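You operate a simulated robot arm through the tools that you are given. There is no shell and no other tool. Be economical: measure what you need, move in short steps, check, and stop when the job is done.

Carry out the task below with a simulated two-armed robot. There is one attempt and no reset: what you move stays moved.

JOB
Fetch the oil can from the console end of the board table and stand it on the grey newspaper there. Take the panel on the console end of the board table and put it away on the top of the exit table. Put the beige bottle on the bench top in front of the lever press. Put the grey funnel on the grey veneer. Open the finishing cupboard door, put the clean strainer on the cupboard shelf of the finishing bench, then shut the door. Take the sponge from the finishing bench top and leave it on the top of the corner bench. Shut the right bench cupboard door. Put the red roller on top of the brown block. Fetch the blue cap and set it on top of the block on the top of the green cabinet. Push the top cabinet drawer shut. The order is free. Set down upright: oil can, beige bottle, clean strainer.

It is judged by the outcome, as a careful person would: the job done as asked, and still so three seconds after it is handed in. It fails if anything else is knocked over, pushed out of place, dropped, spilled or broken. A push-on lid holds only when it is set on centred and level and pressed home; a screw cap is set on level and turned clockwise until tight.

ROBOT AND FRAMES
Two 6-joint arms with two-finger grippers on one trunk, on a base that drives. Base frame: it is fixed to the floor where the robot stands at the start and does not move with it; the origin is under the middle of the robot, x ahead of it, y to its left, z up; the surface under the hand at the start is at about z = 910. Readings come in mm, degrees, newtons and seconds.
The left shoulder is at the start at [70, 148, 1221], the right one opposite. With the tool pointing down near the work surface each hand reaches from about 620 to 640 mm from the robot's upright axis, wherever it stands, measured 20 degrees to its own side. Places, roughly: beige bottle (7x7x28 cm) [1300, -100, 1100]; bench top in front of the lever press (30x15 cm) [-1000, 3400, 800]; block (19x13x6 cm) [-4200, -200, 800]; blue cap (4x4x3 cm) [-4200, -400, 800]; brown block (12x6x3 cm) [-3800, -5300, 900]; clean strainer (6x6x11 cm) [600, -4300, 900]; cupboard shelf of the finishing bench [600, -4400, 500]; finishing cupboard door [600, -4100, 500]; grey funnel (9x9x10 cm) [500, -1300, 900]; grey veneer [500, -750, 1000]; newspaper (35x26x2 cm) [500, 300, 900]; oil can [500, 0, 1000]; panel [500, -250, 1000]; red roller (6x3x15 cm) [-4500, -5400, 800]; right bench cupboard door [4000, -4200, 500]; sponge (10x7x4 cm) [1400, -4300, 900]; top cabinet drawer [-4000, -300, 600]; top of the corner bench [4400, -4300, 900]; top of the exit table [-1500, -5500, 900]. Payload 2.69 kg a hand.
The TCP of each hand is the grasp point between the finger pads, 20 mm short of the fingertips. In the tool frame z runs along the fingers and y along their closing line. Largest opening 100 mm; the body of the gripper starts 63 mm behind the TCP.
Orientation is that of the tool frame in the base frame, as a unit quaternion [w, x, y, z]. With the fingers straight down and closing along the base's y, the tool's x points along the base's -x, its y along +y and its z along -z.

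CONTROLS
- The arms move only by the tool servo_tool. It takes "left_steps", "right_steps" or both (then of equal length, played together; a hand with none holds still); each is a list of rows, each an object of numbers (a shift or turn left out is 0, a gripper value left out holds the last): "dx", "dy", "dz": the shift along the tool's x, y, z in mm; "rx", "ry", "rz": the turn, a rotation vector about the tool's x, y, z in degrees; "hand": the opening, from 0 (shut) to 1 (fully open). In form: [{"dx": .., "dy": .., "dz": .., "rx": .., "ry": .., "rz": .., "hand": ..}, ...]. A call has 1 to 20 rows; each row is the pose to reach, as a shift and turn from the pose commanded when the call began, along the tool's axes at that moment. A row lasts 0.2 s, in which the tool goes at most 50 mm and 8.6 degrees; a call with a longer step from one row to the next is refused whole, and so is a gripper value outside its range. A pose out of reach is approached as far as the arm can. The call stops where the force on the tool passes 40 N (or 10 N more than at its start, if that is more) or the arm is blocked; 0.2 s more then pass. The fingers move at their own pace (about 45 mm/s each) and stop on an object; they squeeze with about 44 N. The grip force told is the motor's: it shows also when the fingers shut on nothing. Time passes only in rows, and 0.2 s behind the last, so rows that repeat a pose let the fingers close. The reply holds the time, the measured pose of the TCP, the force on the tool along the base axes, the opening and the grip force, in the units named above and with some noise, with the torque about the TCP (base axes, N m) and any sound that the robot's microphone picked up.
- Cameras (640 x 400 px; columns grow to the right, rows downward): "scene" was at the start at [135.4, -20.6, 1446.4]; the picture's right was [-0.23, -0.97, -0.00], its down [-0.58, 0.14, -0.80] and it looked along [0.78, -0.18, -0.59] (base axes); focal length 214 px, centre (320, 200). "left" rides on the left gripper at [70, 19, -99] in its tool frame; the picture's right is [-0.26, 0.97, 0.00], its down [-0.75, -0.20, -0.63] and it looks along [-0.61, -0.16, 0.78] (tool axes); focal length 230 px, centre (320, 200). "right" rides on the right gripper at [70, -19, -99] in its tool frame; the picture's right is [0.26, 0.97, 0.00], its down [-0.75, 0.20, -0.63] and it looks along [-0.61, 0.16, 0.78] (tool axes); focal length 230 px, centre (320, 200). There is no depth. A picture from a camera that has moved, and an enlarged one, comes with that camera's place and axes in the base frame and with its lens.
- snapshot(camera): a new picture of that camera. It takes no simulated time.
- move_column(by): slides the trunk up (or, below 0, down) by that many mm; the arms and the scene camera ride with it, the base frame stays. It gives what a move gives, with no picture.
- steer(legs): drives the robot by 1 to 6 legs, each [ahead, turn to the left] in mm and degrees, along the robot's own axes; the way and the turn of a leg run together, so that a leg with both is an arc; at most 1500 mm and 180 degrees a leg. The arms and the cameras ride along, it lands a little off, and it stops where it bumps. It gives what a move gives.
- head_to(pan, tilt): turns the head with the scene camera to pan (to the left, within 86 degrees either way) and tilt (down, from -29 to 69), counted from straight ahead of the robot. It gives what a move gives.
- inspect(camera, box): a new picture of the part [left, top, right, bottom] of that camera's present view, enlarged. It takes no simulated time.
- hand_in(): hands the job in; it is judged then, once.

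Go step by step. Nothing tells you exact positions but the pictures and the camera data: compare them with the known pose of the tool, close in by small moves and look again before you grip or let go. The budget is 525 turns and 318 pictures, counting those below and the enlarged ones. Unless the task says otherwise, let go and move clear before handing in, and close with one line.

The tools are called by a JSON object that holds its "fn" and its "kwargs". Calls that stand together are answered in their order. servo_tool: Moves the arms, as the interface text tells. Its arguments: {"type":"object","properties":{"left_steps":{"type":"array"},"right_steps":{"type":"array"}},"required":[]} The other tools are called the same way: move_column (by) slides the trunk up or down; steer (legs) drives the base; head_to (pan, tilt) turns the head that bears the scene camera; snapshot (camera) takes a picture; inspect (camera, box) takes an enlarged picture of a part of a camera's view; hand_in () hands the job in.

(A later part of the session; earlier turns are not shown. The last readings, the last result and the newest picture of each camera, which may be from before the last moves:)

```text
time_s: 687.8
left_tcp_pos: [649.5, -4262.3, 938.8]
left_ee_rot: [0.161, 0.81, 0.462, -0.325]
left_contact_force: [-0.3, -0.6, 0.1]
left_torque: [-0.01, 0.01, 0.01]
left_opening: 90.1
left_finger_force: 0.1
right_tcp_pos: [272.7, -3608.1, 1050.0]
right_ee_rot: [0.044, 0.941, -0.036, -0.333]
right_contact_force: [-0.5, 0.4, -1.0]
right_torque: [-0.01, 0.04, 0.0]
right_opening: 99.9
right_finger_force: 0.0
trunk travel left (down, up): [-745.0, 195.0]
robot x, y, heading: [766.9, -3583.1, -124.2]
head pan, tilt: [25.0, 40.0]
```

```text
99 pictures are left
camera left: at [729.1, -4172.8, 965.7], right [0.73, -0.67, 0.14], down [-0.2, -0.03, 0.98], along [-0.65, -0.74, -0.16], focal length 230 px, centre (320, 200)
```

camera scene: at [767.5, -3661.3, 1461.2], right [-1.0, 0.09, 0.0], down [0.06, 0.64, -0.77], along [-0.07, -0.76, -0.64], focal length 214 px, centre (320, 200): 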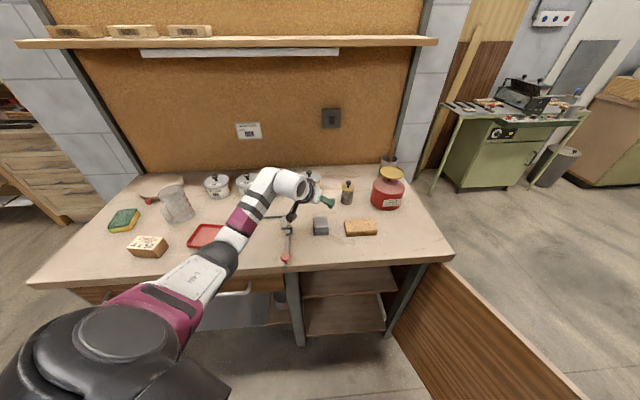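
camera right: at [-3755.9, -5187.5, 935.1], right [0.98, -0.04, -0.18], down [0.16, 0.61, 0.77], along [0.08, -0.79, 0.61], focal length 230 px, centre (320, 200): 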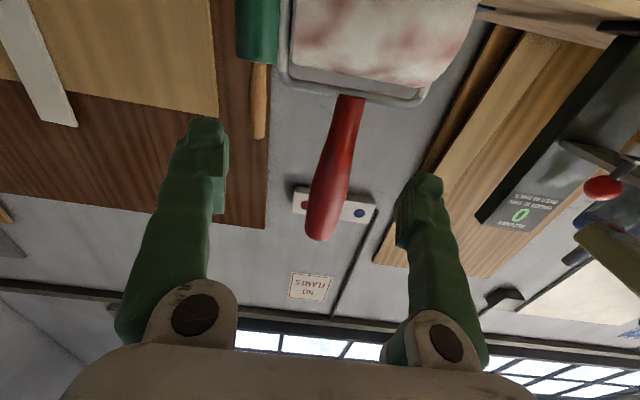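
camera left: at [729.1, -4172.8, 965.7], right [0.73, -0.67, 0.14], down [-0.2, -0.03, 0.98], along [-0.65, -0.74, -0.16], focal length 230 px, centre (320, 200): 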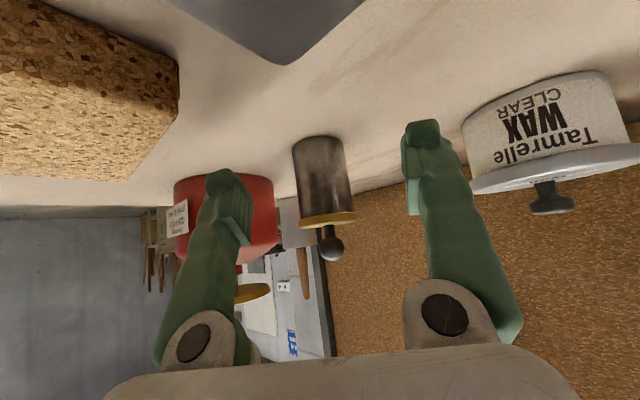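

Refined: bench z≈868, strainer at about [584,-4347]. I'll advance 95 mm at this height, then lower.

{"fn": "steer", "kwargs": {"legs": [[90, 0]]}}

{"fn": "servo_tool", "kwargs": {"left_steps": [{"dx": 0}, {"dx": 0}]}}

{"fn": "snapshot", "kwargs": {"camera": "left"}}

```text
time_s: 688.9
left_tcp_pos: [608.2, -4327.2, 948.8]
left_ee_rot: [0.166, 0.806, 0.462, -0.331]
left_contact_force: [-0.2, -0.1, 0.9]
left_torque: [0.0, 0.01, -0.02]
left_opening: 90.0
left_finger_force: 0.0
right_tcp_pos: [230.6, -3674.9, 1051.2]
right_ee_rot: [0.049, 0.94, -0.036, -0.335]
right_contact_force: [-0.3, 1.3, -0.7]
right_torque: [-0.03, 0.03, 0.05]
right_opening: 99.8
right_finger_force: 0.1
trunk travel left (down, up): [-745.0, 195.0]
robot x, y, heading: [716.3, -3654.6, -124.3]
head pan, tilt: [25.0, 40.0]
```

```text
time_s: 689.5
left_tcp_pos: [604.1, -4332.6, 943.7]
left_ee_rot: [0.163, 0.808, 0.463, -0.327]
left_contact_force: [-0.2, 0.6, 0.3]
left_torque: [-0.02, 0.01, -0.02]
left_opening: 90.0
left_finger_force: 0.0
right_tcp_pos: [226.6, -3680.2, 1050.5]
right_ee_rot: [0.047, 0.941, -0.034, -0.335]
right_contact_force: [-0.3, 0.6, 0.9]
right_torque: [-0.05, -0.02, 0.06]
right_opening: 100.0
right_finger_force: 0.0
trunk travel left (down, up): [-745.0, 195.0]
robot x, y, heading: [719.2, -3655.6, -124.1]
head pan, tilt: [25.0, 40.0]
```

```text
98 pictures are left
camera left: at [683.0, -4243.2, 968.8], right [0.73, -0.67, 0.14], down [-0.2, -0.02, 0.98], along [-0.65, -0.74, -0.15], focal length 230 px, centre (320, 200)
```

left: 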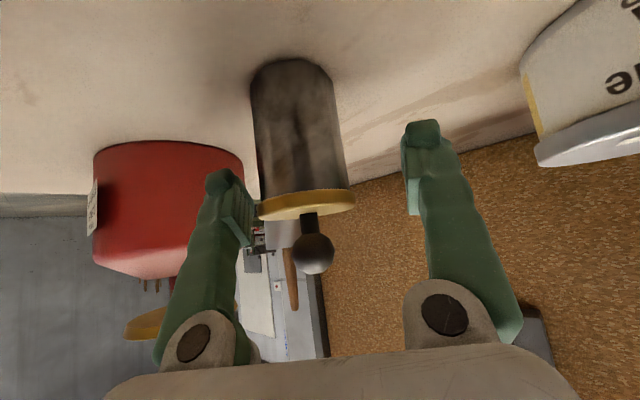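

{"fn": "move_column", "kwargs": {"by": -28}}

{"fn": "snapshot", "kwargs": {"camera": "left"}}

```text
time_s: 690.2
left_tcp_pos: [603.7, -4336.9, 913.2]
left_ee_rot: [0.162, 0.808, 0.463, -0.326]
left_contact_force: [0.3, -0.2, 0.9]
left_torque: [-0.02, -0.02, 0.01]
left_opening: 90.2
left_finger_force: 0.0
right_tcp_pos: [225.0, -3682.7, 1021.4]
right_ee_rot: [0.046, 0.941, -0.033, -0.334]
right_contact_force: [0.4, -0.6, 0.6]
right_torque: [-0.01, -0.03, 0.02]
right_opening: 100.1
right_finger_force: 0.2
trunk travel left (down, up): [-717.0, 223.0]
robot x, y, heading: [715.9, -3653.3, -124.5]
head pan, tilt: [25.0, 40.0]
```

```text
97 pictures are left
camera left: at [681.4, -4245.4, 939.1], right [0.73, -0.67, 0.14], down [-0.2, -0.02, 0.98], along [-0.65, -0.74, -0.15], focal length 230 px, centre (320, 200)
```

left: 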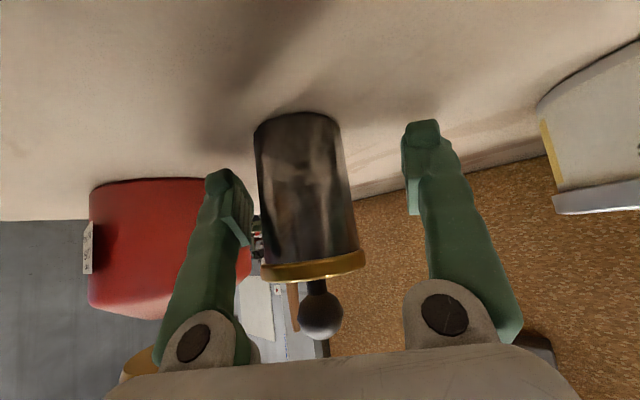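

Well placed. Closing.

{"fn": "servo_tool", "kwargs": {"left_steps": [{"hand": 0}, {"hand": 0}, {"hand": 0}, {"hand": 0}, {"hand": 0}]}}

{"fn": "snapshot", "kwargs": {"camera": "left"}}

```text
time_s: 691.4
left_tcp_pos: [603.4, -4335.1, 913.8]
left_ee_rot: [0.163, 0.808, 0.462, -0.326]
left_contact_force: [0.9, -0.5, 0.7]
left_torque: [-0.05, -0.05, 0.02]
left_opening: 49.4
left_finger_force: 44.1
right_tcp_pos: [225.2, -3681.3, 1020.7]
right_ee_rot: [0.046, 0.941, -0.034, -0.334]
right_contact_force: [-0.5, 0.4, 0.1]
right_torque: [-0.01, 0.01, -0.03]
right_opening: 100.1
right_finger_force: 0.0
trunk travel left (down, up): [-717.0, 223.0]
robot x, y, heading: [716.4, -3657.6, -124.2]
head pan, tilt: [25.0, 40.0]
```

```text
96 pictures are left
camera left: at [681.4, -4245.5, 939.1], right [0.73, -0.67, 0.14], down [-0.2, -0.02, 0.98], along [-0.65, -0.74, -0.15], focal length 230 px, centre (320, 200)
```

left: 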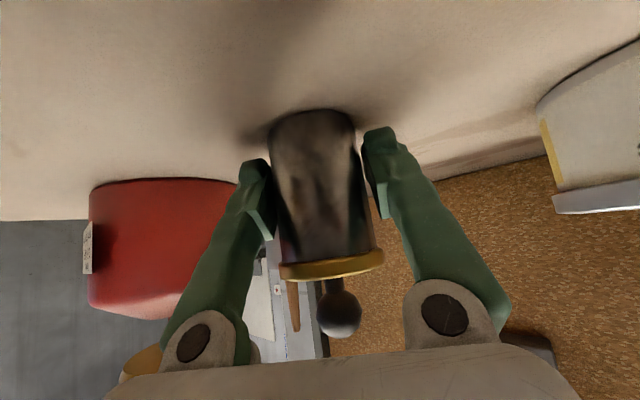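

The strainer is gripped (49 mm). I'll lift it, back away diagonally, and raise the right hand so it clears the open door later.

{"fn": "move_column", "kwargs": {"by": 90}}

{"fn": "servo_tool", "kwargs": {"right_steps": [{"dx": -26, "dy": 4, "dz": -32}, {"dx": -52, "dy": 9, "dz": -64}, {"dx": -78, "dy": 13, "dz": -97}, {"dx": -104, "dy": 18, "dz": -129}, {"dx": -130, "dy": 22, "dz": -161}, {"dx": -156, "dy": 27, "dz": -193}, {"dx": -156, "dy": 27, "dz": -193}]}}

{"fn": "steer", "kwargs": {"legs": [[-430, 0]]}}

{"fn": "snapshot", "kwargs": {"camera": "scene"}}

```text
time_s: 692.6
left_tcp_pos: [602.5, -4335.1, 1003.6]
left_ee_rot: [0.163, 0.808, 0.463, -0.326]
left_contact_force: [0.6, -0.5, -1.3]
left_torque: [-0.05, 0.04, -0.01]
left_opening: 49.2
left_finger_force: 43.6
right_tcp_pos: [225.3, -3682.8, 1111.9]
right_ee_rot: [0.046, 0.941, -0.034, -0.334]
right_contact_force: [-0.4, 0.9, -0.6]
right_torque: [0.03, 0.0, -0.02]
right_opening: 100.1
right_finger_force: 0.1
trunk travel left (down, up): [-807.0, 133.0]
robot x, y, heading: [715.0, -3654.8, -124.3]
head pan, tilt: [25.0, 40.0]
```

```text
time_s: 694.2
left_tcp_pos: [600.7, -4335.5, 1002.9]
left_ee_rot: [0.163, 0.808, 0.464, -0.325]
left_contact_force: [-0.8, 0.0, -0.7]
left_torque: [0.03, 0.0, 0.0]
left_opening: 49.4
left_finger_force: 43.9
right_tcp_pos: [226.9, -3683.6, 1360.5]
right_ee_rot: [0.045, 0.941, -0.033, -0.333]
right_contact_force: [0.3, -0.1, 0.2]
right_torque: [0.0, 0.0, 0.01]
right_opening: 99.8
right_finger_force: 0.1
right hand out of reach, approached as far as the arm can: row 1, 2, 3, 4
trunk travel left (down, up): [-807.0, 133.0]
robot x, y, heading: [716.3, -3652.4, -124.1]
head pan, tilt: [25.0, 40.0]
```

```text
time_s: 696.9
left_tcp_pos: [833.5, -3982.9, 1001.9]
left_ee_rot: [0.16, 0.813, 0.456, -0.326]
left_contact_force: [-0.4, 0.2, -0.4]
left_torque: [-0.01, 0.03, 0.02]
left_opening: 49.3
left_finger_force: 44.2
right_tcp_pos: [470.3, -3322.0, 1360.7]
right_ee_rot: [0.041, 0.941, -0.042, -0.333]
right_contact_force: [-0.5, -1.3, 0.7]
right_torque: [0.02, -0.02, -0.02]
right_opening: 100.1
right_finger_force: 0.0
trunk travel left (down, up): [-807.0, 133.0]
robot x, y, heading: [962.4, -3300.4, -125.3]
head pan, tilt: [25.0, 40.0]
```

```text
95 pictures are left
camera scene: at [916.4, -3429.9, 1468.9], right [-0.98, 0.18, 0.0], down [0.12, 0.63, -0.76], along [-0.14, -0.75, -0.64], focal length 214 px, centre (320, 200)
```

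scene: 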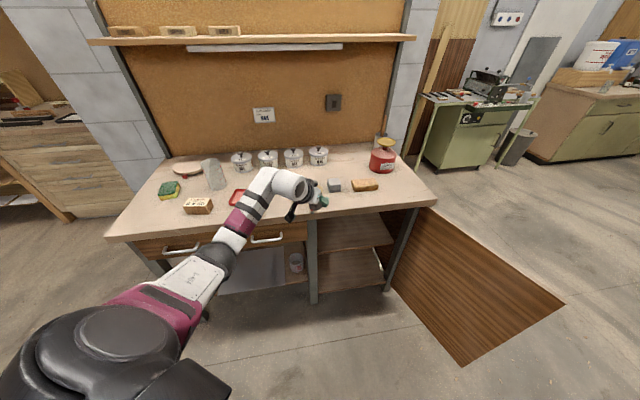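

I'll shift sideways to line up with the opening.

{"fn": "steer", "kwargs": {"legs": [[0, 105], [-165, 0], [0, -99.5]]}}

{"fn": "move_column", "kwargs": {"by": -395}}

{"fn": "snapshot", "kwargs": {"camera": "scene"}}

{"fn": "snapshot", "kwargs": {"camera": "left"}}

```text
time_s: 706.8
left_tcp_pos: [742.0, -3926.0, 1003.0]
left_ee_rot: [0.175, 0.79, 0.493, -0.32]
left_contact_force: [-1.0, 0.2, 0.0]
left_torque: [-0.01, 0.03, 0.0]
left_opening: 49.0
left_finger_force: 44.4
right_tcp_pos: [320.7, -3304.2, 1360.3]
right_ee_rot: [0.058, 0.941, 0.002, -0.332]
right_contact_force: [-0.1, 0.2, 0.0]
right_torque: [0.03, -0.03, 0.0]
right_opening: 100.2
right_finger_force: 0.1
trunk travel left (down, up): [-807.0, 133.0]
robot x, y, heading: [809.4, -3239.4, -120.1]
head pan, tilt: [25.0, 40.0]
```

```text
time_s: 710.6
left_tcp_pos: [742.2, -3926.3, 608.6]
left_ee_rot: [0.174, 0.79, 0.493, -0.32]
left_contact_force: [0.2, 0.4, -1.7]
left_torque: [0.03, 0.03, 0.0]
left_opening: 49.1
left_finger_force: 43.7
right_tcp_pos: [319.8, -3302.4, 964.9]
right_ee_rot: [0.058, 0.941, 0.002, -0.332]
right_contact_force: [0.1, -0.2, -0.7]
right_torque: [0.0, 0.02, 0.01]
right_opening: 99.9
right_finger_force: 0.1
trunk travel left (down, up): [-412.0, 528.0]
robot x, y, heading: [804.3, -3234.6, -119.7]
head pan, tilt: [25.0, 40.0]
```

```text
94 pictures are left
camera scene: at [773.8, -3367.6, 1074.1], right [-1.0, 0.09, 0.0], down [0.06, 0.64, -0.77], along [-0.07, -0.76, -0.64], focal length 214 px, centre (320, 200)
```

scene: 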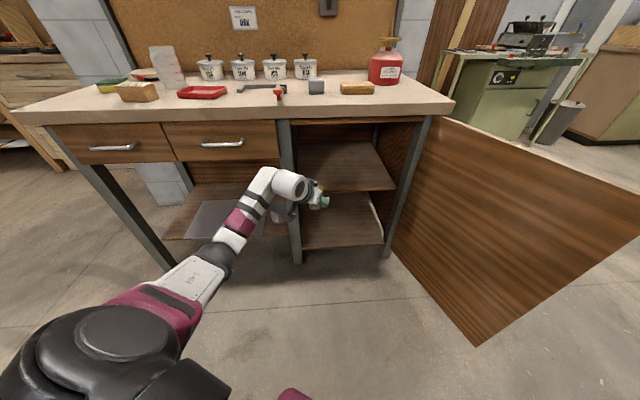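

```text
93 pictures are left
camera left: at [814.6, -3831.1, 633.9], right [0.78, -0.61, 0.14], down [-0.2, -0.04, 0.98], along [-0.59, -0.79, -0.15], focal length 230 px, centre (320, 200)
```

left: 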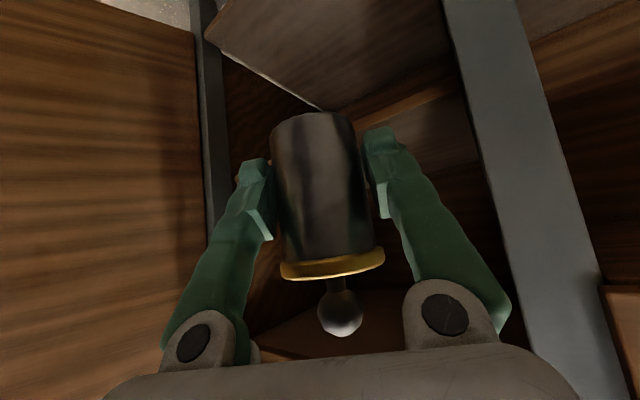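

The path into the cupboard is clear. Driving in 170 mm, then checking.

{"fn": "steer", "kwargs": {"legs": [[170, 0]]}}

{"fn": "snapshot", "kwargs": {"camera": "scene"}}

{"fn": "snapshot", "kwargs": {"camera": "left"}}

```text
time_s: 712.0
left_tcp_pos: [663.6, -4069.1, 606.8]
left_ee_rot: [0.175, 0.79, 0.494, -0.319]
left_contact_force: [0.4, 0.3, -1.4]
left_torque: [-0.03, 0.0, -0.01]
left_opening: 49.2
left_finger_force: 43.8
right_tcp_pos: [238.1, -3446.0, 965.3]
right_ee_rot: [0.059, 0.942, 0.004, -0.331]
right_contact_force: [-0.2, -0.5, -1.1]
right_torque: [0.0, 0.03, -0.02]
right_opening: 100.1
right_finger_force: 0.1
trunk travel left (down, up): [-412.0, 528.0]
robot x, y, heading: [725.3, -3380.8, -119.5]
head pan, tilt: [25.0, 40.0]
```

```text
92 pictures are left
camera scene: at [692.1, -3510.6, 1074.0], right [-1.0, 0.08, 0.0], down [0.05, 0.64, -0.77], along [-0.06, -0.76, -0.64], focal length 214 px, centre (320, 200)
```

scene: 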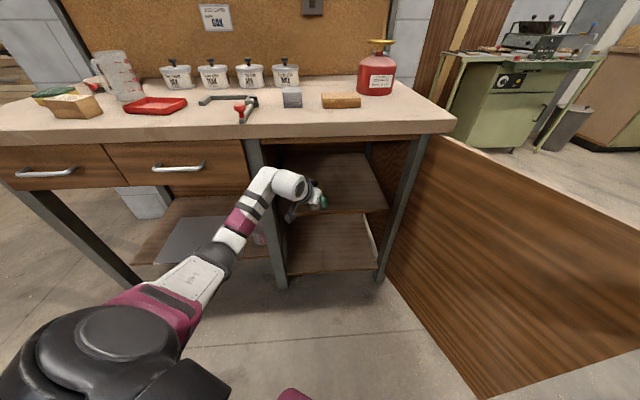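

```text
91 pictures are left
camera left: at [734.6, -3973.7, 633.4], right [0.78, -0.61, 0.14], down [-0.2, -0.04, 0.98], along [-0.59, -0.79, -0.15], focal length 230 px, centre (320, 200)
```

left: 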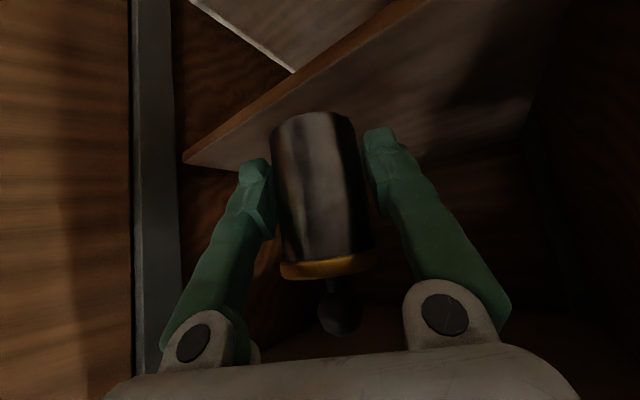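

The shelf's front edge is at y≈-4089. I'll advance 130 mm more.

{"fn": "steer", "kwargs": {"legs": [[130, 0]]}}

{"fn": "servo_tool", "kwargs": {"left_steps": [{"dx": 0}, {"dx": 0}]}}

{"fn": "snapshot", "kwargs": {"camera": "scene"}}

{"fn": "snapshot", "kwargs": {"camera": "left"}}

```text
time_s: 713.3
left_tcp_pos: [596.7, -4185.6, 606.5]
left_ee_rot: [0.176, 0.789, 0.494, -0.319]
left_contact_force: [0.2, -0.1, -1.1]
left_torque: [0.02, 0.04, 0.0]
left_opening: 49.0
left_finger_force: 44.2
right_tcp_pos: [172.5, -3564.1, 965.6]
right_ee_rot: [0.058, 0.942, 0.004, -0.331]
right_contact_force: [-0.3, 0.8, 0.3]
right_torque: [0.04, -0.03, -0.01]
right_opening: 99.7
right_finger_force: 0.1
trunk travel left (down, up): [-412.0, 528.0]
robot x, y, heading: [657.9, -3498.7, -119.9]
head pan, tilt: [25.0, 40.0]
```

```text
time_s: 713.9
left_tcp_pos: [597.9, -4186.2, 607.8]
left_ee_rot: [0.176, 0.788, 0.496, -0.319]
left_contact_force: [0.7, 0.0, -1.8]
left_torque: [0.0, 0.01, 0.0]
left_opening: 49.1
left_finger_force: 43.3
right_tcp_pos: [172.3, -3564.8, 965.9]
right_ee_rot: [0.059, 0.941, 0.004, -0.332]
right_contact_force: [-0.5, -0.4, 0.9]
right_torque: [-0.03, -0.01, 0.04]
right_opening: 100.0
right_finger_force: 0.2
trunk travel left (down, up): [-412.0, 528.0]
robot x, y, heading: [660.0, -3498.7, -119.6]
head pan, tilt: [25.0, 40.0]
```

```text
90 pictures are left
camera scene: at [626.1, -3626.9, 1074.1], right [-1.0, 0.08, 0.0], down [0.05, 0.64, -0.77], along [-0.06, -0.76, -0.64], focal length 214 px, centre (320, 200)
```

scene: 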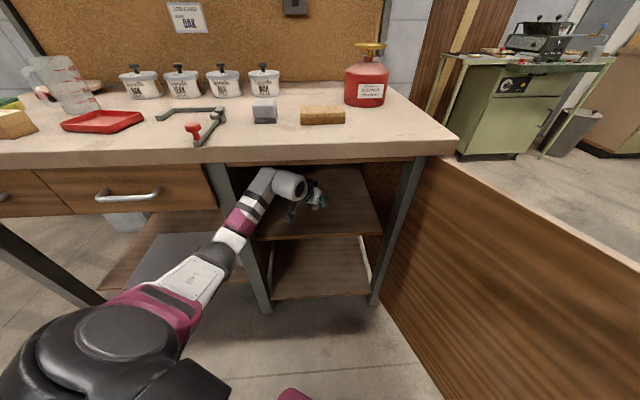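

```text
89 pictures are left
camera left: at [669.3, -4090.2, 633.7], right [0.78, -0.61, 0.14], down [-0.2, -0.04, 0.98], along [-0.59, -0.79, -0.15], focal length 230 px, centre (320, 200)
```

left: 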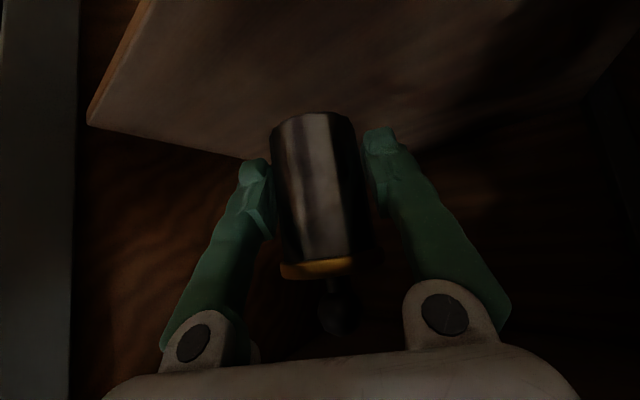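

It's over the shelf. Lowering.

{"fn": "move_column", "kwargs": {"by": -22}}

{"fn": "move_column", "kwargs": {"by": -6}}

{"fn": "move_column", "kwargs": {"by": -5}}

{"fn": "inspect", "kwargs": {"camera": "scene", "box": [220, 150, 400, 290]}}

```text
time_s: 714.6
left_tcp_pos: [597.4, -4185.4, 586.4]
left_ee_rot: [0.175, 0.789, 0.495, -0.318]
left_contact_force: [1.0, 0.6, 0.0]
left_torque: [0.0, -0.01, 0.01]
left_opening: 48.8
left_finger_force: 44.4
right_tcp_pos: [172.7, -3563.9, 943.2]
right_ee_rot: [0.059, 0.942, 0.004, -0.332]
right_contact_force: [0.3, 0.0, 0.6]
right_torque: [-0.02, -0.01, -0.01]
right_opening: 99.8
right_finger_force: 0.1
trunk travel left (down, up): [-390.0, 550.0]
robot x, y, heading: [662.4, -3498.8, -119.7]
head pan, tilt: [25.0, 40.0]
```

```text
time_s: 715.1
left_tcp_pos: [597.1, -4187.7, 579.8]
left_ee_rot: [0.176, 0.788, 0.496, -0.318]
left_contact_force: [-0.3, 0.7, -1.6]
left_torque: [-0.02, -0.03, 0.0]
left_opening: 48.9
left_finger_force: 43.5
right_tcp_pos: [172.6, -3565.3, 938.5]
right_ee_rot: [0.059, 0.942, 0.004, -0.331]
right_contact_force: [0.3, 0.6, 0.1]
right_torque: [0.03, -0.01, -0.01]
right_opening: 100.0
right_finger_force: 0.0
trunk travel left (down, up): [-384.0, 556.0]
robot x, y, heading: [659.5, -3500.9, -120.0]
head pan, tilt: [25.0, 40.0]
```

```text
time_s: 715.7
left_tcp_pos: [597.9, -4186.5, 575.8]
left_ee_rot: [0.176, 0.788, 0.496, -0.319]
left_contact_force: [-0.9, -0.4, -0.8]
left_torque: [0.03, -0.02, -0.01]
left_opening: 48.9
left_finger_force: 44.3
right_tcp_pos: [171.5, -3564.2, 933.2]
right_ee_rot: [0.059, 0.941, 0.004, -0.332]
right_contact_force: [0.4, 0.1, 0.5]
right_torque: [0.0, 0.0, 0.0]
right_opening: 100.0
right_finger_force: 0.1
trunk travel left (down, up): [-379.0, 561.0]
robot x, y, heading: [656.0, -3499.6, -120.0]
head pan, tilt: [25.0, 40.0]
```

```text
2.86 times, centred on (310, 220) of scene
camera zoom: at [626.2, -3626.8, 1041.1], right [-1.0, 0.08, 0.0], down [0.05, 0.64, -0.77], along [-0.06, -0.76, -0.64], focal length 613 px, centre (349, 143)
```

zoom: 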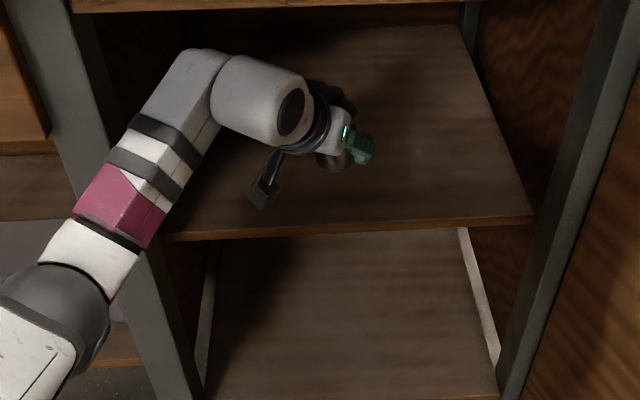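

{"fn": "servo_tool", "kwargs": {"left_steps": [{"dx": 1.3, "dz": 1.5}, {"dx": 2.7, "dz": 3}, {"dx": 4, "dz": 4.4}, {"dx": 5.4, "dz": 5.9}, {"dx": 6.8, "dz": 7.3}, {"dx": 8.1, "dz": 8.8}]}}

```text
time_s: 717.1
left_tcp_pos: [597.8, -4187.2, 563.9]
left_ee_rot: [0.176, 0.789, 0.496, -0.318]
left_contact_force: [0.9, 0.2, -1.0]
left_torque: [0.02, 0.0, 0.03]
left_opening: 48.8
left_finger_force: 44.1
right_tcp_pos: [172.7, -3564.9, 931.9]
right_ee_rot: [0.06, 0.941, 0.004, -0.332]
right_contact_force: [0.7, 0.1, 0.1]
right_torque: [0.01, 0.02, -0.01]
right_opening: 100.2
right_finger_force: 0.0
trunk travel left (down, up): [-379.0, 561.0]
robot x, y, heading: [654.2, -3497.3, -119.9]
head pan, tilt: [25.0, 40.0]
```

{"fn": "servo_tool", "kwargs": {"left_steps": [{"dx": 1.3, "dz": 1.5}, {"dx": 2.7, "dz": 3}, {"dx": 4, "dz": 4.4}, {"dx": 5.4, "dz": 5.9}, {"dx": 6.8, "dz": 7.3}, {"dx": 8.1, "dz": 8.8}]}}

{"fn": "inspect", "kwargs": {"camera": "scene", "box": [250, 150, 400, 240]}}

```text
time_s: 718.5
left_tcp_pos: [597.1, -4184.7, 552.3]
left_ee_rot: [0.177, 0.787, 0.497, -0.318]
left_contact_force: [0.1, 0.2, -0.8]
left_torque: [-0.03, -0.01, 0.02]
left_opening: 49.1
left_finger_force: 43.4
right_tcp_pos: [173.9, -3563.3, 932.6]
right_ee_rot: [0.059, 0.941, 0.004, -0.332]
right_contact_force: [0.3, -0.2, 0.6]
right_torque: [-0.02, -0.02, 0.03]
right_opening: 100.0
right_finger_force: 0.1
trunk travel left (down, up): [-379.0, 561.0]
robot x, y, heading: [657.5, -3495.5, -119.6]
head pan, tilt: [25.0, 40.0]
```

```text
4.27 times, centred on (325, 195) of scene
camera zoom: at [626.1, -3626.9, 1041.1], right [-1.0, 0.08, 0.0], down [0.05, 0.64, -0.77], along [-0.06, -0.76, -0.64], focal length 915 px, centre (299, 221)
```

zoom: 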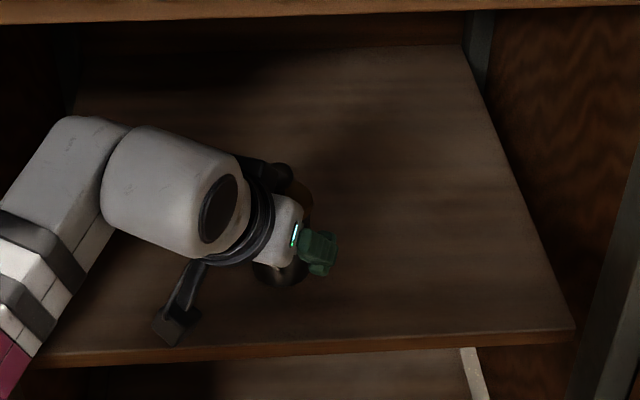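

{"fn": "servo_tool", "kwargs": {"left_steps": [{"dx": 1.3, "dz": 1.5}, {"dx": 2.7, "dz": 3}, {"dx": 4, "dz": 4.4}, {"dx": 5.4, "dz": 5.9}, {"dx": 6.8, "dz": 7.3}, {"dx": 8.1, "dz": 8.8}]}}

```text
time_s: 719.9
left_tcp_pos: [595.7, -4181.7, 540.7]
left_ee_rot: [0.175, 0.788, 0.497, -0.319]
left_contact_force: [-0.2, 0.8, 0.1]
left_torque: [-0.02, 0.03, 0.02]
left_opening: 49.0
left_finger_force: 44.3
left hand out of reach, approached as far as the arm can: row 4, 5, 6
right_tcp_pos: [172.7, -3564.1, 932.2]
right_ee_rot: [0.059, 0.941, 0.004, -0.332]
right_contact_force: [0.4, 0.1, -0.6]
right_torque: [0.03, 0.0, 0.0]
right_opening: 99.8
right_finger_force: 0.1
trunk travel left (down, up): [-379.0, 561.0]
robot x, y, heading: [661.3, -3498.8, -119.6]
head pan, tilt: [25.0, 40.0]
```

{"fn": "move_column", "kwargs": {"by": -5}}

{"fn": "move_column", "kwargs": {"by": -5}}

{"fn": "snapshot", "kwargs": {"camera": "left"}}

```text
time_s: 720.4
left_tcp_pos: [595.6, -4181.5, 536.4]
left_ee_rot: [0.177, 0.787, 0.498, -0.319]
left_contact_force: [0.3, 0.2, -1.0]
left_torque: [0.0, -0.02, 0.01]
left_opening: 49.0
left_finger_force: 44.2
right_tcp_pos: [172.3, -3563.9, 928.2]
right_ee_rot: [0.059, 0.942, 0.004, -0.332]
right_contact_force: [-0.9, 0.3, -0.1]
right_torque: [0.02, 0.0, 0.0]
right_opening: 99.9
right_finger_force: 0.0
trunk travel left (down, up): [-374.0, 566.0]
robot x, y, heading: [657.5, -3494.6, -119.6]
head pan, tilt: [25.0, 40.0]
```

```text
time_s: 721.0
left_tcp_pos: [596.1, -4181.8, 530.6]
left_ee_rot: [0.176, 0.787, 0.498, -0.319]
left_contact_force: [-0.7, -1.0, -0.3]
left_torque: [0.01, 0.02, 0.01]
left_opening: 49.0
left_finger_force: 44.6
right_tcp_pos: [173.1, -3563.5, 923.1]
right_ee_rot: [0.06, 0.942, 0.005, -0.331]
right_contact_force: [-0.1, -0.9, -0.6]
right_torque: [0.02, -0.02, 0.0]
right_opening: 100.0
right_finger_force: 0.0
trunk travel left (down, up): [-369.0, 571.0]
robot x, y, heading: [659.1, -3498.3, -119.4]
head pan, tilt: [25.0, 40.0]
```

```text
86 pictures are left
camera left: at [666.7, -4084.9, 556.3], right [0.79, -0.6, 0.14], down [-0.2, -0.04, 0.98], along [-0.58, -0.8, -0.15], focal length 230 px, centre (320, 200)
```

left: 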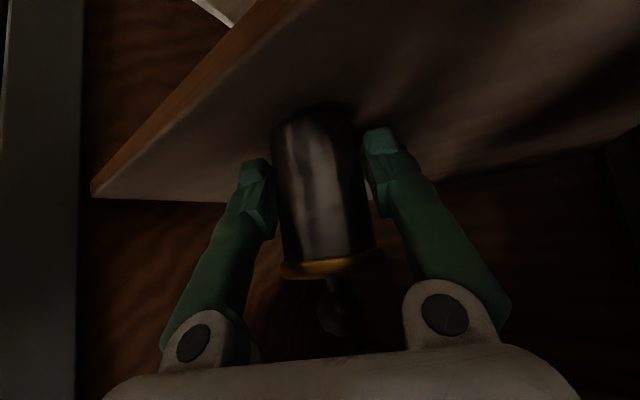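

The shelf is actually at z≈481 with its front at y≈-4133. I'll raise slightly, go 45 mm deeper, then set it down.

{"fn": "move_column", "kwargs": {"by": 8}}

{"fn": "steer", "kwargs": {"legs": [[45, 0]]}}

{"fn": "servo_tool", "kwargs": {"left_steps": [{"dx": 0}, {"dx": 0}]}}

{"fn": "move_column", "kwargs": {"by": -8}}

{"fn": "move_column", "kwargs": {"by": -3}}

```text
time_s: 721.5
left_tcp_pos: [596.2, -4181.1, 538.0]
left_ee_rot: [0.177, 0.787, 0.498, -0.318]
left_contact_force: [0.0, -0.2, -1.3]
left_torque: [0.01, 0.02, 0.02]
left_opening: 49.1
left_finger_force: 43.6
right_tcp_pos: [172.2, -3564.7, 931.8]
right_ee_rot: [0.059, 0.942, 0.005, -0.332]
right_contact_force: [0.6, 0.1, 0.1]
right_torque: [0.0, -0.01, 0.0]
right_opening: 99.7
right_finger_force: 0.2
trunk travel left (down, up): [-377.0, 563.0]
robot x, y, heading: [658.0, -3497.9, -119.7]
head pan, tilt: [25.0, 40.0]
```

```text
time_s: 722.4
left_tcp_pos: [573.8, -4220.7, 537.9]
left_ee_rot: [0.177, 0.787, 0.499, -0.318]
left_contact_force: [-0.7, -0.5, -1.0]
left_torque: [-0.01, -0.01, 0.0]
left_opening: 49.1
left_finger_force: 44.3
right_tcp_pos: [149.2, -3604.2, 930.3]
right_ee_rot: [0.058, 0.942, 0.004, -0.331]
right_contact_force: [-0.4, -0.5, 0.3]
right_torque: [0.03, -0.01, -0.01]
right_opening: 100.0
right_finger_force: 0.1
trunk travel left (down, up): [-377.0, 563.0]
robot x, y, heading: [638.3, -3538.8, -119.6]
head pan, tilt: [25.0, 40.0]
```

```text
time_s: 723.0
left_tcp_pos: [573.7, -4220.5, 539.1]
left_ee_rot: [0.177, 0.787, 0.498, -0.318]
left_contact_force: [-0.8, -0.4, 0.1]
left_torque: [0.01, 0.01, -0.01]
left_opening: 49.0
left_finger_force: 44.2
right_tcp_pos: [150.5, -3602.9, 930.8]
right_ee_rot: [0.059, 0.941, 0.004, -0.332]
right_contact_force: [0.5, -0.9, 0.6]
right_torque: [0.03, 0.0, 0.02]
right_opening: 100.0
right_finger_force: 0.1
trunk travel left (down, up): [-377.0, 563.0]
robot x, y, heading: [633.1, -3537.1, -119.6]
head pan, tilt: [25.0, 40.0]
```

```text
time_s: 723.6
left_tcp_pos: [573.8, -4220.4, 531.4]
left_ee_rot: [0.177, 0.787, 0.498, -0.319]
left_contact_force: [-0.1, 0.2, -1.4]
left_torque: [0.01, 0.03, 0.03]
left_opening: 48.6
left_finger_force: 44.2
right_tcp_pos: [149.6, -3602.1, 923.0]
right_ee_rot: [0.059, 0.942, 0.004, -0.332]
right_contact_force: [-0.2, -0.1, 0.4]
right_torque: [0.01, -0.02, 0.02]
right_opening: 99.9
right_finger_force: 0.0
trunk travel left (down, up): [-369.0, 571.0]
robot x, y, heading: [635.2, -3539.5, -120.0]
head pan, tilt: [25.0, 40.0]
```

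```text
time_s: 724.1
left_tcp_pos: [573.3, -4220.7, 527.3]
left_ee_rot: [0.176, 0.787, 0.497, -0.319]
left_contact_force: [-0.7, 1.0, -1.4]
left_torque: [0.05, -0.02, -0.01]
left_opening: 48.8
left_finger_force: 43.8
right_tcp_pos: [150.2, -3603.5, 919.5]
right_ee_rot: [0.059, 0.942, 0.005, -0.331]
right_contact_force: [0.7, 0.5, 0.5]
right_torque: [0.0, 0.01, -0.01]
right_opening: 100.4
right_finger_force: 0.0
trunk travel left (down, up): [-366.0, 574.0]
robot x, y, heading: [634.9, -3538.9, -119.6]
head pan, tilt: [25.0, 40.0]
```

{"fn": "move_column", "kwargs": {"by": -3}}

{"fn": "move_column", "kwargs": {"by": -3}}

{"fn": "move_column", "kwargs": {"by": -3}}

```text
time_s: 724.6
left_tcp_pos: [573.3, -4220.0, 525.5]
left_ee_rot: [0.177, 0.787, 0.498, -0.319]
left_contact_force: [-0.7, 0.2, -1.3]
left_torque: [-0.02, 0.0, 0.0]
left_opening: 48.8
left_finger_force: 43.7
right_tcp_pos: [149.6, -3603.6, 916.6]
right_ee_rot: [0.06, 0.941, 0.004, -0.332]
right_contact_force: [-0.7, -0.1, -0.5]
right_torque: [-0.01, 0.0, -0.02]
right_opening: 100.0
right_finger_force: 0.0
trunk travel left (down, up): [-363.0, 577.0]
robot x, y, heading: [635.6, -3535.7, -119.5]
head pan, tilt: [25.0, 40.0]
```

```text
time_s: 725.1
left_tcp_pos: [573.9, -4220.9, 521.9]
left_ee_rot: [0.176, 0.787, 0.497, -0.32]
left_contact_force: [0.4, -0.2, 0.1]
left_torque: [0.02, -0.02, -0.06]
left_opening: 48.8
left_finger_force: 43.7
right_tcp_pos: [149.6, -3604.2, 913.6]
right_ee_rot: [0.059, 0.942, 0.004, -0.331]
right_contact_force: [0.5, 0.5, 0.3]
right_torque: [0.01, 0.0, 0.01]
right_opening: 100.2
right_finger_force: 0.0
trunk travel left (down, up): [-360.0, 580.0]
robot x, y, heading: [638.3, -3533.3, -119.4]
head pan, tilt: [25.0, 40.0]
```

```text
time_s: 725.7
left_tcp_pos: [573.7, -4218.8, 521.7]
left_ee_rot: [0.178, 0.786, 0.497, -0.321]
left_contact_force: [1.2, -0.7, 8.4]
left_torque: [-0.05, -0.25, 0.01]
left_opening: 48.9
left_finger_force: 43.9
right_tcp_pos: [150.4, -3601.4, 911.1]
right_ee_rot: [0.06, 0.942, 0.004, -0.331]
right_contact_force: [0.8, -0.4, 0.1]
right_torque: [0.0, 0.01, 0.01]
right_opening: 100.1
right_finger_force: 0.0
trunk travel left (down, up): [-357.0, 583.0]
robot x, y, heading: [637.6, -3536.1, -119.7]
head pan, tilt: [25.0, 40.0]
```

The strainer has touched down (8 N). Releasing.

{"fn": "servo_tool", "kwargs": {"left_steps": [{"hand": 0.55}, {"hand": 0.6}, {"hand": 0.7}, {"hand": 0.9}, {"hand": 0.9}, {"hand": 0.9}]}}

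{"fn": "snapshot", "kwargs": {"camera": "left"}}

```text
time_s: 727.1
left_tcp_pos: [573.0, -4220.6, 519.7]
left_ee_rot: [0.177, 0.787, 0.497, -0.319]
left_contact_force: [-0.7, -0.4, 0.5]
left_torque: [-0.03, 0.01, 0.02]
left_opening: 90.1
left_finger_force: 0.1
right_tcp_pos: [150.7, -3603.5, 910.4]
right_ee_rot: [0.059, 0.941, 0.004, -0.332]
right_contact_force: [0.1, 0.1, 0.3]
right_torque: [0.0, -0.01, 0.0]
right_opening: 99.9
right_finger_force: 0.0
trunk travel left (down, up): [-357.0, 583.0]
robot x, y, heading: [638.2, -3537.5, -119.7]
head pan, tilt: [25.0, 40.0]
```

```text
85 pictures are left
camera left: at [644.6, -4124.0, 544.4], right [0.79, -0.6, 0.14], down [-0.2, -0.04, 0.98], along [-0.58, -0.8, -0.15], focal length 230 px, centre (320, 200)
```

left: 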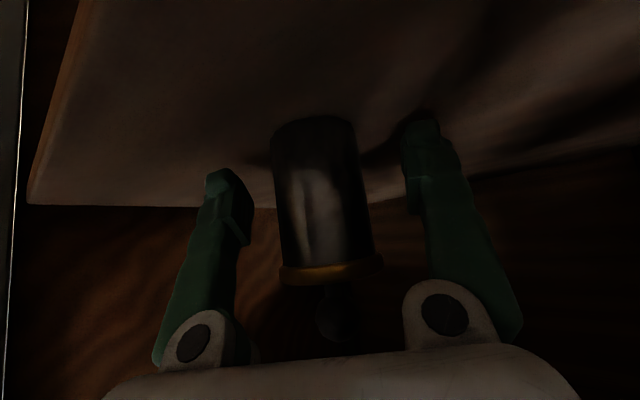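

It stands. I'll back out 420 mm.

{"fn": "steer", "kwargs": {"legs": [[-420, 0]]}}

{"fn": "inspect", "kwargs": {"camera": "scene", "box": [200, 100, 440, 270]}}

```text
time_s: 729.7
left_tcp_pos: [789.5, -3848.3, 518.8]
left_ee_rot: [0.178, 0.785, 0.501, -0.318]
left_contact_force: [-0.5, -0.4, 0.1]
left_torque: [0.01, 0.01, 0.01]
left_opening: 90.0
left_finger_force: 0.1
right_tcp_pos: [359.7, -3237.2, 910.8]
right_ee_rot: [0.06, 0.942, 0.007, -0.331]
right_contact_force: [0.1, 0.1, -0.9]
right_torque: [-0.01, 0.0, 0.0]
right_opening: 100.0
right_finger_force: 0.1
trunk travel left (down, up): [-357.0, 583.0]
robot x, y, heading: [844.6, -3165.7, -119.1]
head pan, tilt: [25.0, 40.0]
```

```text
2.35 times, centred on (320, 185) of scene
camera zoom: at [814.0, -3295.0, 1019.2], right [-1.0, 0.07, 0.0], down [0.05, 0.64, -0.77], along [-0.05, -0.76, -0.64], focal length 505 px, centre (320, 235)
```

zoom: 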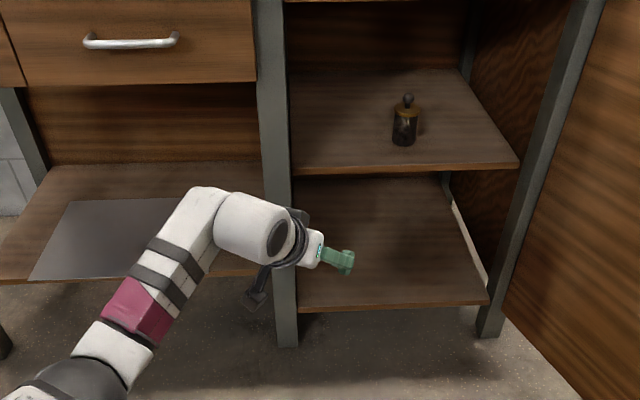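

The strainer stands upright on the shelf. To shut the door I'll go round to its outer (west) side and push it. Closing the fist and driving round.

{"fn": "servo_tool", "kwargs": {"left_steps": [{"hand": 0}, {"hand": 0}, {"hand": 0}, {"hand": 0}]}}

{"fn": "move_column", "kwargs": {"by": 130}}

{"fn": "steer", "kwargs": {"legs": [[0, -72.5], [1070, 0], [0, 72.5], [860, 0], [0, 94]]}}

{"fn": "head_to", "kwargs": {"pan": 10, "tilt": 35}}

{"fn": "snapshot", "kwargs": {"camera": "scene"}}

```text
time_s: 730.7
left_tcp_pos: [789.7, -3849.9, 519.6]
left_ee_rot: [0.179, 0.784, 0.502, -0.318]
left_contact_force: [-0.2, 0.6, -0.6]
left_torque: [-0.02, -0.02, -0.03]
left_opening: 1.7
left_finger_force: 0.5
right_tcp_pos: [359.5, -3236.6, 910.0]
right_ee_rot: [0.061, 0.941, 0.008, -0.331]
right_contact_force: [1.0, -0.1, 0.1]
right_torque: [-0.01, 0.02, -0.03]
right_opening: 100.1
right_finger_force: 0.1
trunk travel left (down, up): [-357.0, 583.0]
robot x, y, heading: [846.6, -3167.9, -119.3]
head pan, tilt: [25.0, 40.0]
```

```text
time_s: 732.3
left_tcp_pos: [789.4, -3850.0, 649.6]
left_ee_rot: [0.178, 0.784, 0.502, -0.318]
left_contact_force: [-0.4, 0.4, 0.0]
left_torque: [-0.02, -0.01, 0.02]
left_opening: 0.0
left_finger_force: 29.8
right_tcp_pos: [360.1, -3237.6, 1040.1]
right_ee_rot: [0.061, 0.942, 0.009, -0.331]
right_contact_force: [0.3, 0.0, -0.2]
right_torque: [-0.02, -0.01, -0.01]
right_opening: 99.8
right_finger_force: 0.1
trunk travel left (down, up): [-487.0, 453.0]
robot x, y, heading: [845.6, -3167.0, -119.0]
head pan, tilt: [25.0, 40.0]
```

```text
time_s: 752.0
left_tcp_pos: [83.7, -3741.3, 649.0]
left_ee_rot: [0.355, 0.162, 0.917, -0.084]
left_contact_force: [0.7, -0.4, -0.5]
left_torque: [0.0, 0.0, 0.03]
left_opening: 0.1
left_finger_force: 29.3
right_tcp_pos: [-491.2, -4221.0, 1040.9]
right_ee_rot: [0.285, 0.631, 0.699, -0.181]
right_contact_force: [0.0, 0.1, 0.3]
right_torque: [0.03, 0.05, 0.01]
right_opening: 99.9
right_finger_force: 0.1
trunk travel left (down, up): [-487.0, 453.0]
robot x, y, heading: [-605.2, -3743.9, -24.0]
head pan, tilt: [25.0, 40.0]
```

```text
time_s: 752.8
left_tcp_pos: [83.9, -3741.4, 648.7]
left_ee_rot: [0.354, 0.163, 0.917, -0.084]
left_contact_force: [0.1, 0.4, -0.3]
left_torque: [-0.01, 0.0, 0.0]
left_opening: 0.0
left_finger_force: 29.3
right_tcp_pos: [-490.6, -4220.3, 1039.5]
right_ee_rot: [0.284, 0.631, 0.699, -0.179]
right_contact_force: [-0.1, 0.5, 0.0]
right_torque: [0.0, -0.01, -0.02]
right_opening: 100.1
right_finger_force: 0.0
trunk travel left (down, up): [-487.0, 453.0]
robot x, y, heading: [-602.3, -3741.0, -24.0]
head pan, tilt: [10.0, 35.0]
```

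```text
83 pictures are left
camera scene: at [-471.0, -3786.0, 1156.7], right [-0.25, -0.97, 0.0], down [-0.56, 0.14, -0.82], along [0.79, -0.2, -0.57], focal length 214 px, centre (320, 200)
```

scene: 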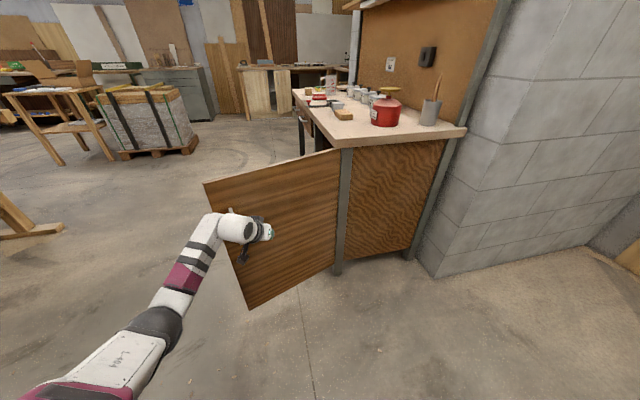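

The hand is just outside the door. I'll push forward to swing it shut.

{"fn": "steer", "kwargs": {"legs": [[220, 0]]}}

{"fn": "snapshot", "kwargs": {"camera": "scene"}}

```text
time_s: 754.5
left_tcp_pos: [286.9, -3836.8, 649.0]
left_ee_rot: [0.355, 0.164, 0.916, -0.085]
left_contact_force: [-0.1, -0.1, -0.5]
left_torque: [0.0, 0.0, 0.01]
left_opening: 0.0
left_finger_force: 29.8
right_tcp_pos: [-288.8, -4313.9, 1040.7]
right_ee_rot: [0.284, 0.633, 0.697, -0.18]
right_contact_force: [0.2, -0.4, 0.0]
right_torque: [-0.01, 0.0, -0.03]
right_opening: 99.9
right_finger_force: 0.1
trunk travel left (down, up): [-487.0, 453.0]
robot x, y, heading: [-398.8, -3836.7, -24.4]
head pan, tilt: [10.0, 35.0]
```

```text
82 pictures are left
camera scene: at [-267.3, -3879.2, 1156.6], right [-0.25, -0.97, 0.0], down [-0.56, 0.14, -0.82], along [0.79, -0.21, -0.57], focal length 214 px, centre (320, 200)
```

scene: 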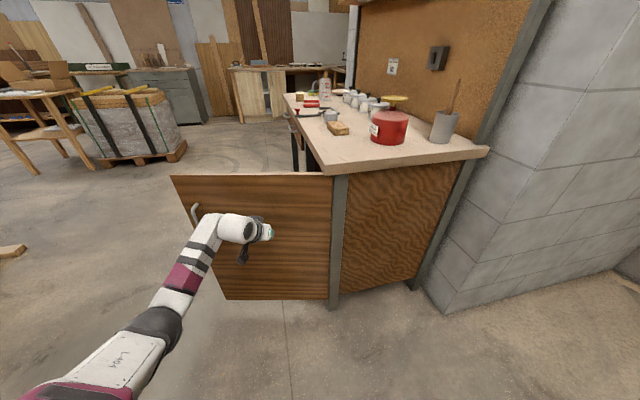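

{"fn": "steer", "kwargs": {"legs": [[180, 0]]}}

{"fn": "snapshot", "kwargs": {"camera": "scene"}}

```text
time_s: 756.0
left_tcp_pos: [459.2, -3912.2, 648.9]
left_ee_rot: [0.354, 0.163, 0.917, -0.084]
left_contact_force: [0.6, -0.5, 0.0]
left_torque: [0.0, -0.01, 0.04]
left_opening: 0.1
left_finger_force: 29.4
right_tcp_pos: [-116.2, -4390.8, 1040.6]
right_ee_rot: [0.284, 0.632, 0.699, -0.179]
right_contact_force: [0.1, 0.2, 0.0]
right_torque: [0.02, 0.0, 0.02]
right_opening: 99.8
right_finger_force: 0.0
trunk travel left (down, up): [-487.0, 453.0]
robot x, y, heading: [-227.4, -3915.4, -24.1]
head pan, tilt: [10.0, 35.0]
```

```text
81 pictures are left
camera scene: at [-96.0, -3956.5, 1156.6], right [-0.25, -0.97, 0.0], down [-0.56, 0.14, -0.82], along [0.79, -0.2, -0.57], focal length 214 px, centre (320, 200)
```

scene: 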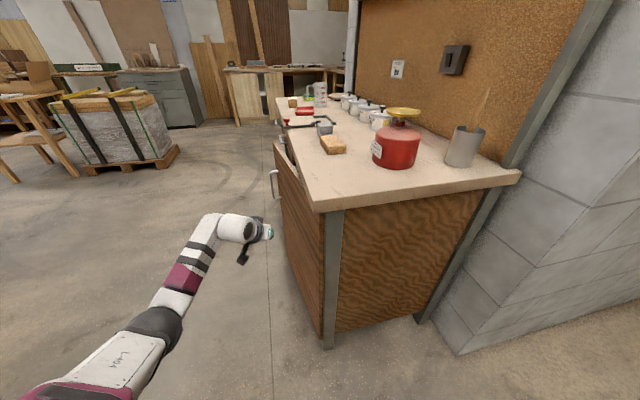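

Nearly shut. Turning right will push the door's face home.

{"fn": "steer", "kwargs": {"legs": [[0, -9]]}}

{"fn": "steer", "kwargs": {"legs": [[0, -4]]}}

{"fn": "snapshot", "kwargs": {"camera": "scene"}}

```text
time_s: 757.1
left_tcp_pos: [450.0, -4018.8, 649.3]
left_ee_rot: [0.347, 0.234, 0.901, -0.112]
left_contact_force: [0.7, -0.2, 0.1]
left_torque: [0.0, -0.02, 0.0]
left_opening: 0.0
left_finger_force: 29.7
right_tcp_pos: [-192.8, -4401.3, 1041.1]
right_ee_rot: [0.27, 0.684, 0.647, -0.201]
right_contact_force: [0.7, -0.2, 0.7]
right_torque: [0.01, 0.02, -0.03]
right_opening: 100.2
right_finger_force: 0.0
trunk travel left (down, up): [-487.0, 453.0]
robot x, y, heading: [-226.2, -3910.2, -33.6]
head pan, tilt: [10.0, 35.0]
```

```text
time_s: 757.9
left_tcp_pos: [446.8, -4038.3, 647.3]
left_ee_rot: [0.344, 0.246, 0.9, -0.108]
left_contact_force: [-0.9, 4.3, 1.3]
left_torque: [0.0, -0.01, 0.02]
left_opening: 0.0
left_finger_force: 29.2
right_tcp_pos: [-210.6, -4402.9, 1040.6]
right_ee_rot: [0.266, 0.696, 0.634, -0.206]
right_contact_force: [0.0, -0.1, -0.6]
right_torque: [0.0, -0.02, 0.01]
right_opening: 100.1
right_finger_force: 0.1
trunk travel left (down, up): [-487.0, 453.0]
robot x, y, heading: [-228.4, -3913.6, -34.8]
head pan, tilt: [10.0, 35.0]
stopped in leg 1: the force on the tool passed its limit at 54 N (the readings are from after the stop); the commanded pose is now the measured one
```

```text
80 pictures are left
camera scene: at [-106.4, -3978.9, 1156.7], right [-0.42, -0.91, 0.0], down [-0.52, 0.24, -0.82], along [0.74, -0.34, -0.57], focal length 214 px, centre (320, 200)
```

scene: 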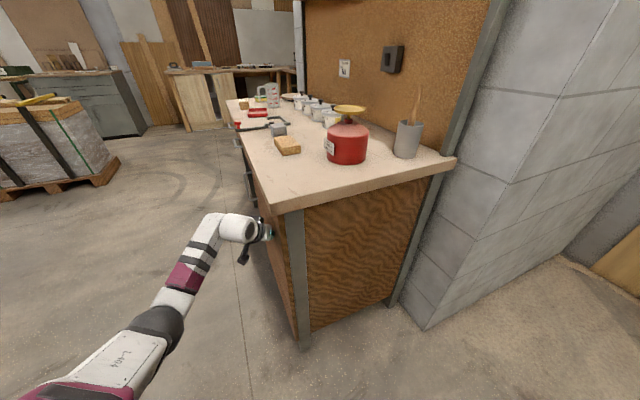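

Resistance: the door seems shut. I'll back away and verify from the front.

{"fn": "steer", "kwargs": {"legs": [[0, 25], [-250, 0], [0, 75]]}}

{"fn": "steer", "kwargs": {"legs": [[1000, 0], [0, -65]]}}

{"fn": "head_to", "kwargs": {"pan": -40, "tilt": 30}}

{"fn": "snapshot", "kwargs": {"camera": "scene"}}

```text
time_s: 764.2
left_tcp_pos: [-474.1, -3185.6, 647.1]
left_ee_rot: [0.305, -0.529, 0.768, 0.193]
left_contact_force: [0.0, -0.4, 0.2]
left_torque: [0.01, 0.02, 0.0]
left_opening: 0.2
left_finger_force: 29.2
right_tcp_pos: [-0.6, -3771.6, 1041.0]
right_ee_rot: [0.329, -0.037, 0.941, 0.072]
right_contact_force: [-0.3, -0.1, -0.4]
right_torque: [-0.01, -0.01, -0.01]
right_opening: 100.4
right_finger_force: 0.2
trunk travel left (down, up): [-487.0, 453.0]
robot x, y, heading: [-483.1, -3869.2, 65.0]
head pan, tilt: [10.0, 35.0]
```

```text
time_s: 772.2
left_tcp_pos: [538.0, -2638.0, 648.4]
left_ee_rot: [0.361, -0.061, 0.93, 0.01]
left_contact_force: [-0.8, -0.2, 0.0]
left_torque: [-0.03, -0.03, 0.01]
left_opening: 0.2
left_finger_force: 29.7
right_tcp_pos: [248.7, -3331.4, 1039.7]
right_ee_rot: [0.319, 0.45, 0.827, -0.108]
right_contact_force: [0.0, 0.3, -0.5]
right_torque: [0.0, 0.01, 0.03]
right_opening: 100.2
right_finger_force: 0.1
trunk travel left (down, up): [-487.0, 453.0]
robot x, y, heading: [-69.7, -2958.3, 3.3]
head pan, tilt: [10.0, 35.0]
```

```text
time_s: 773.4
left_tcp_pos: [538.7, -2636.9, 648.3]
left_ee_rot: [0.361, -0.06, 0.931, 0.009]
left_contact_force: [-0.6, -0.3, 0.2]
left_torque: [0.01, 0.03, 0.0]
left_opening: 0.0
left_finger_force: 29.5
right_tcp_pos: [248.0, -3332.0, 1040.9]
right_ee_rot: [0.319, 0.451, 0.827, -0.108]
right_contact_force: [-0.4, 0.3, -0.2]
right_torque: [-0.05, -0.04, -0.01]
right_opening: 100.0
right_finger_force: 0.1
trunk travel left (down, up): [-487.0, 453.0]
robot x, y, heading: [-72.2, -2957.7, 3.3]
head pan, tilt: [-40.0, 30.0]
```

```text
79 pictures are left
camera scene: at [54.3, -3009.4, 1164.5], right [-0.6, -0.8, 0.0], down [-0.4, 0.3, -0.87], along [0.69, -0.52, -0.5], focal length 214 px, centre (320, 200)
```

scene: 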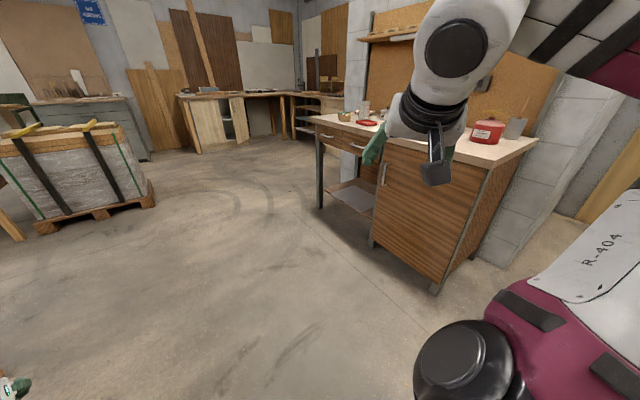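

{"fn": "inspect", "kwargs": {"camera": "scene", "box": [340, 110, 540, 290]}}

```text
2.22 times, centred on (440, 200) of scene
camera zoom: at [54.3, -3009.4, 1164.5], right [-0.6, -0.8, 0.0], down [-0.4, 0.3, -0.87], along [0.69, -0.52, -0.5], focal length 477 px, centre (53, 200)
```

zoom: 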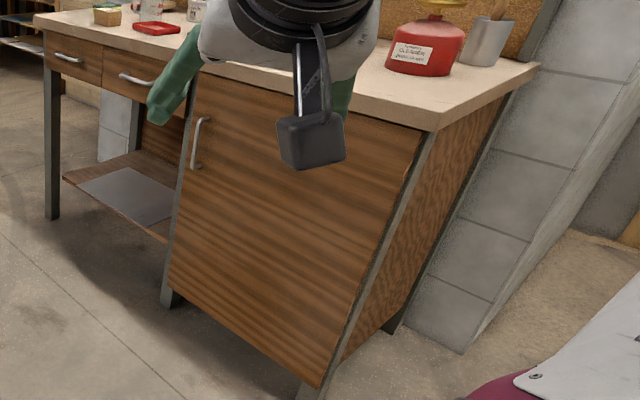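

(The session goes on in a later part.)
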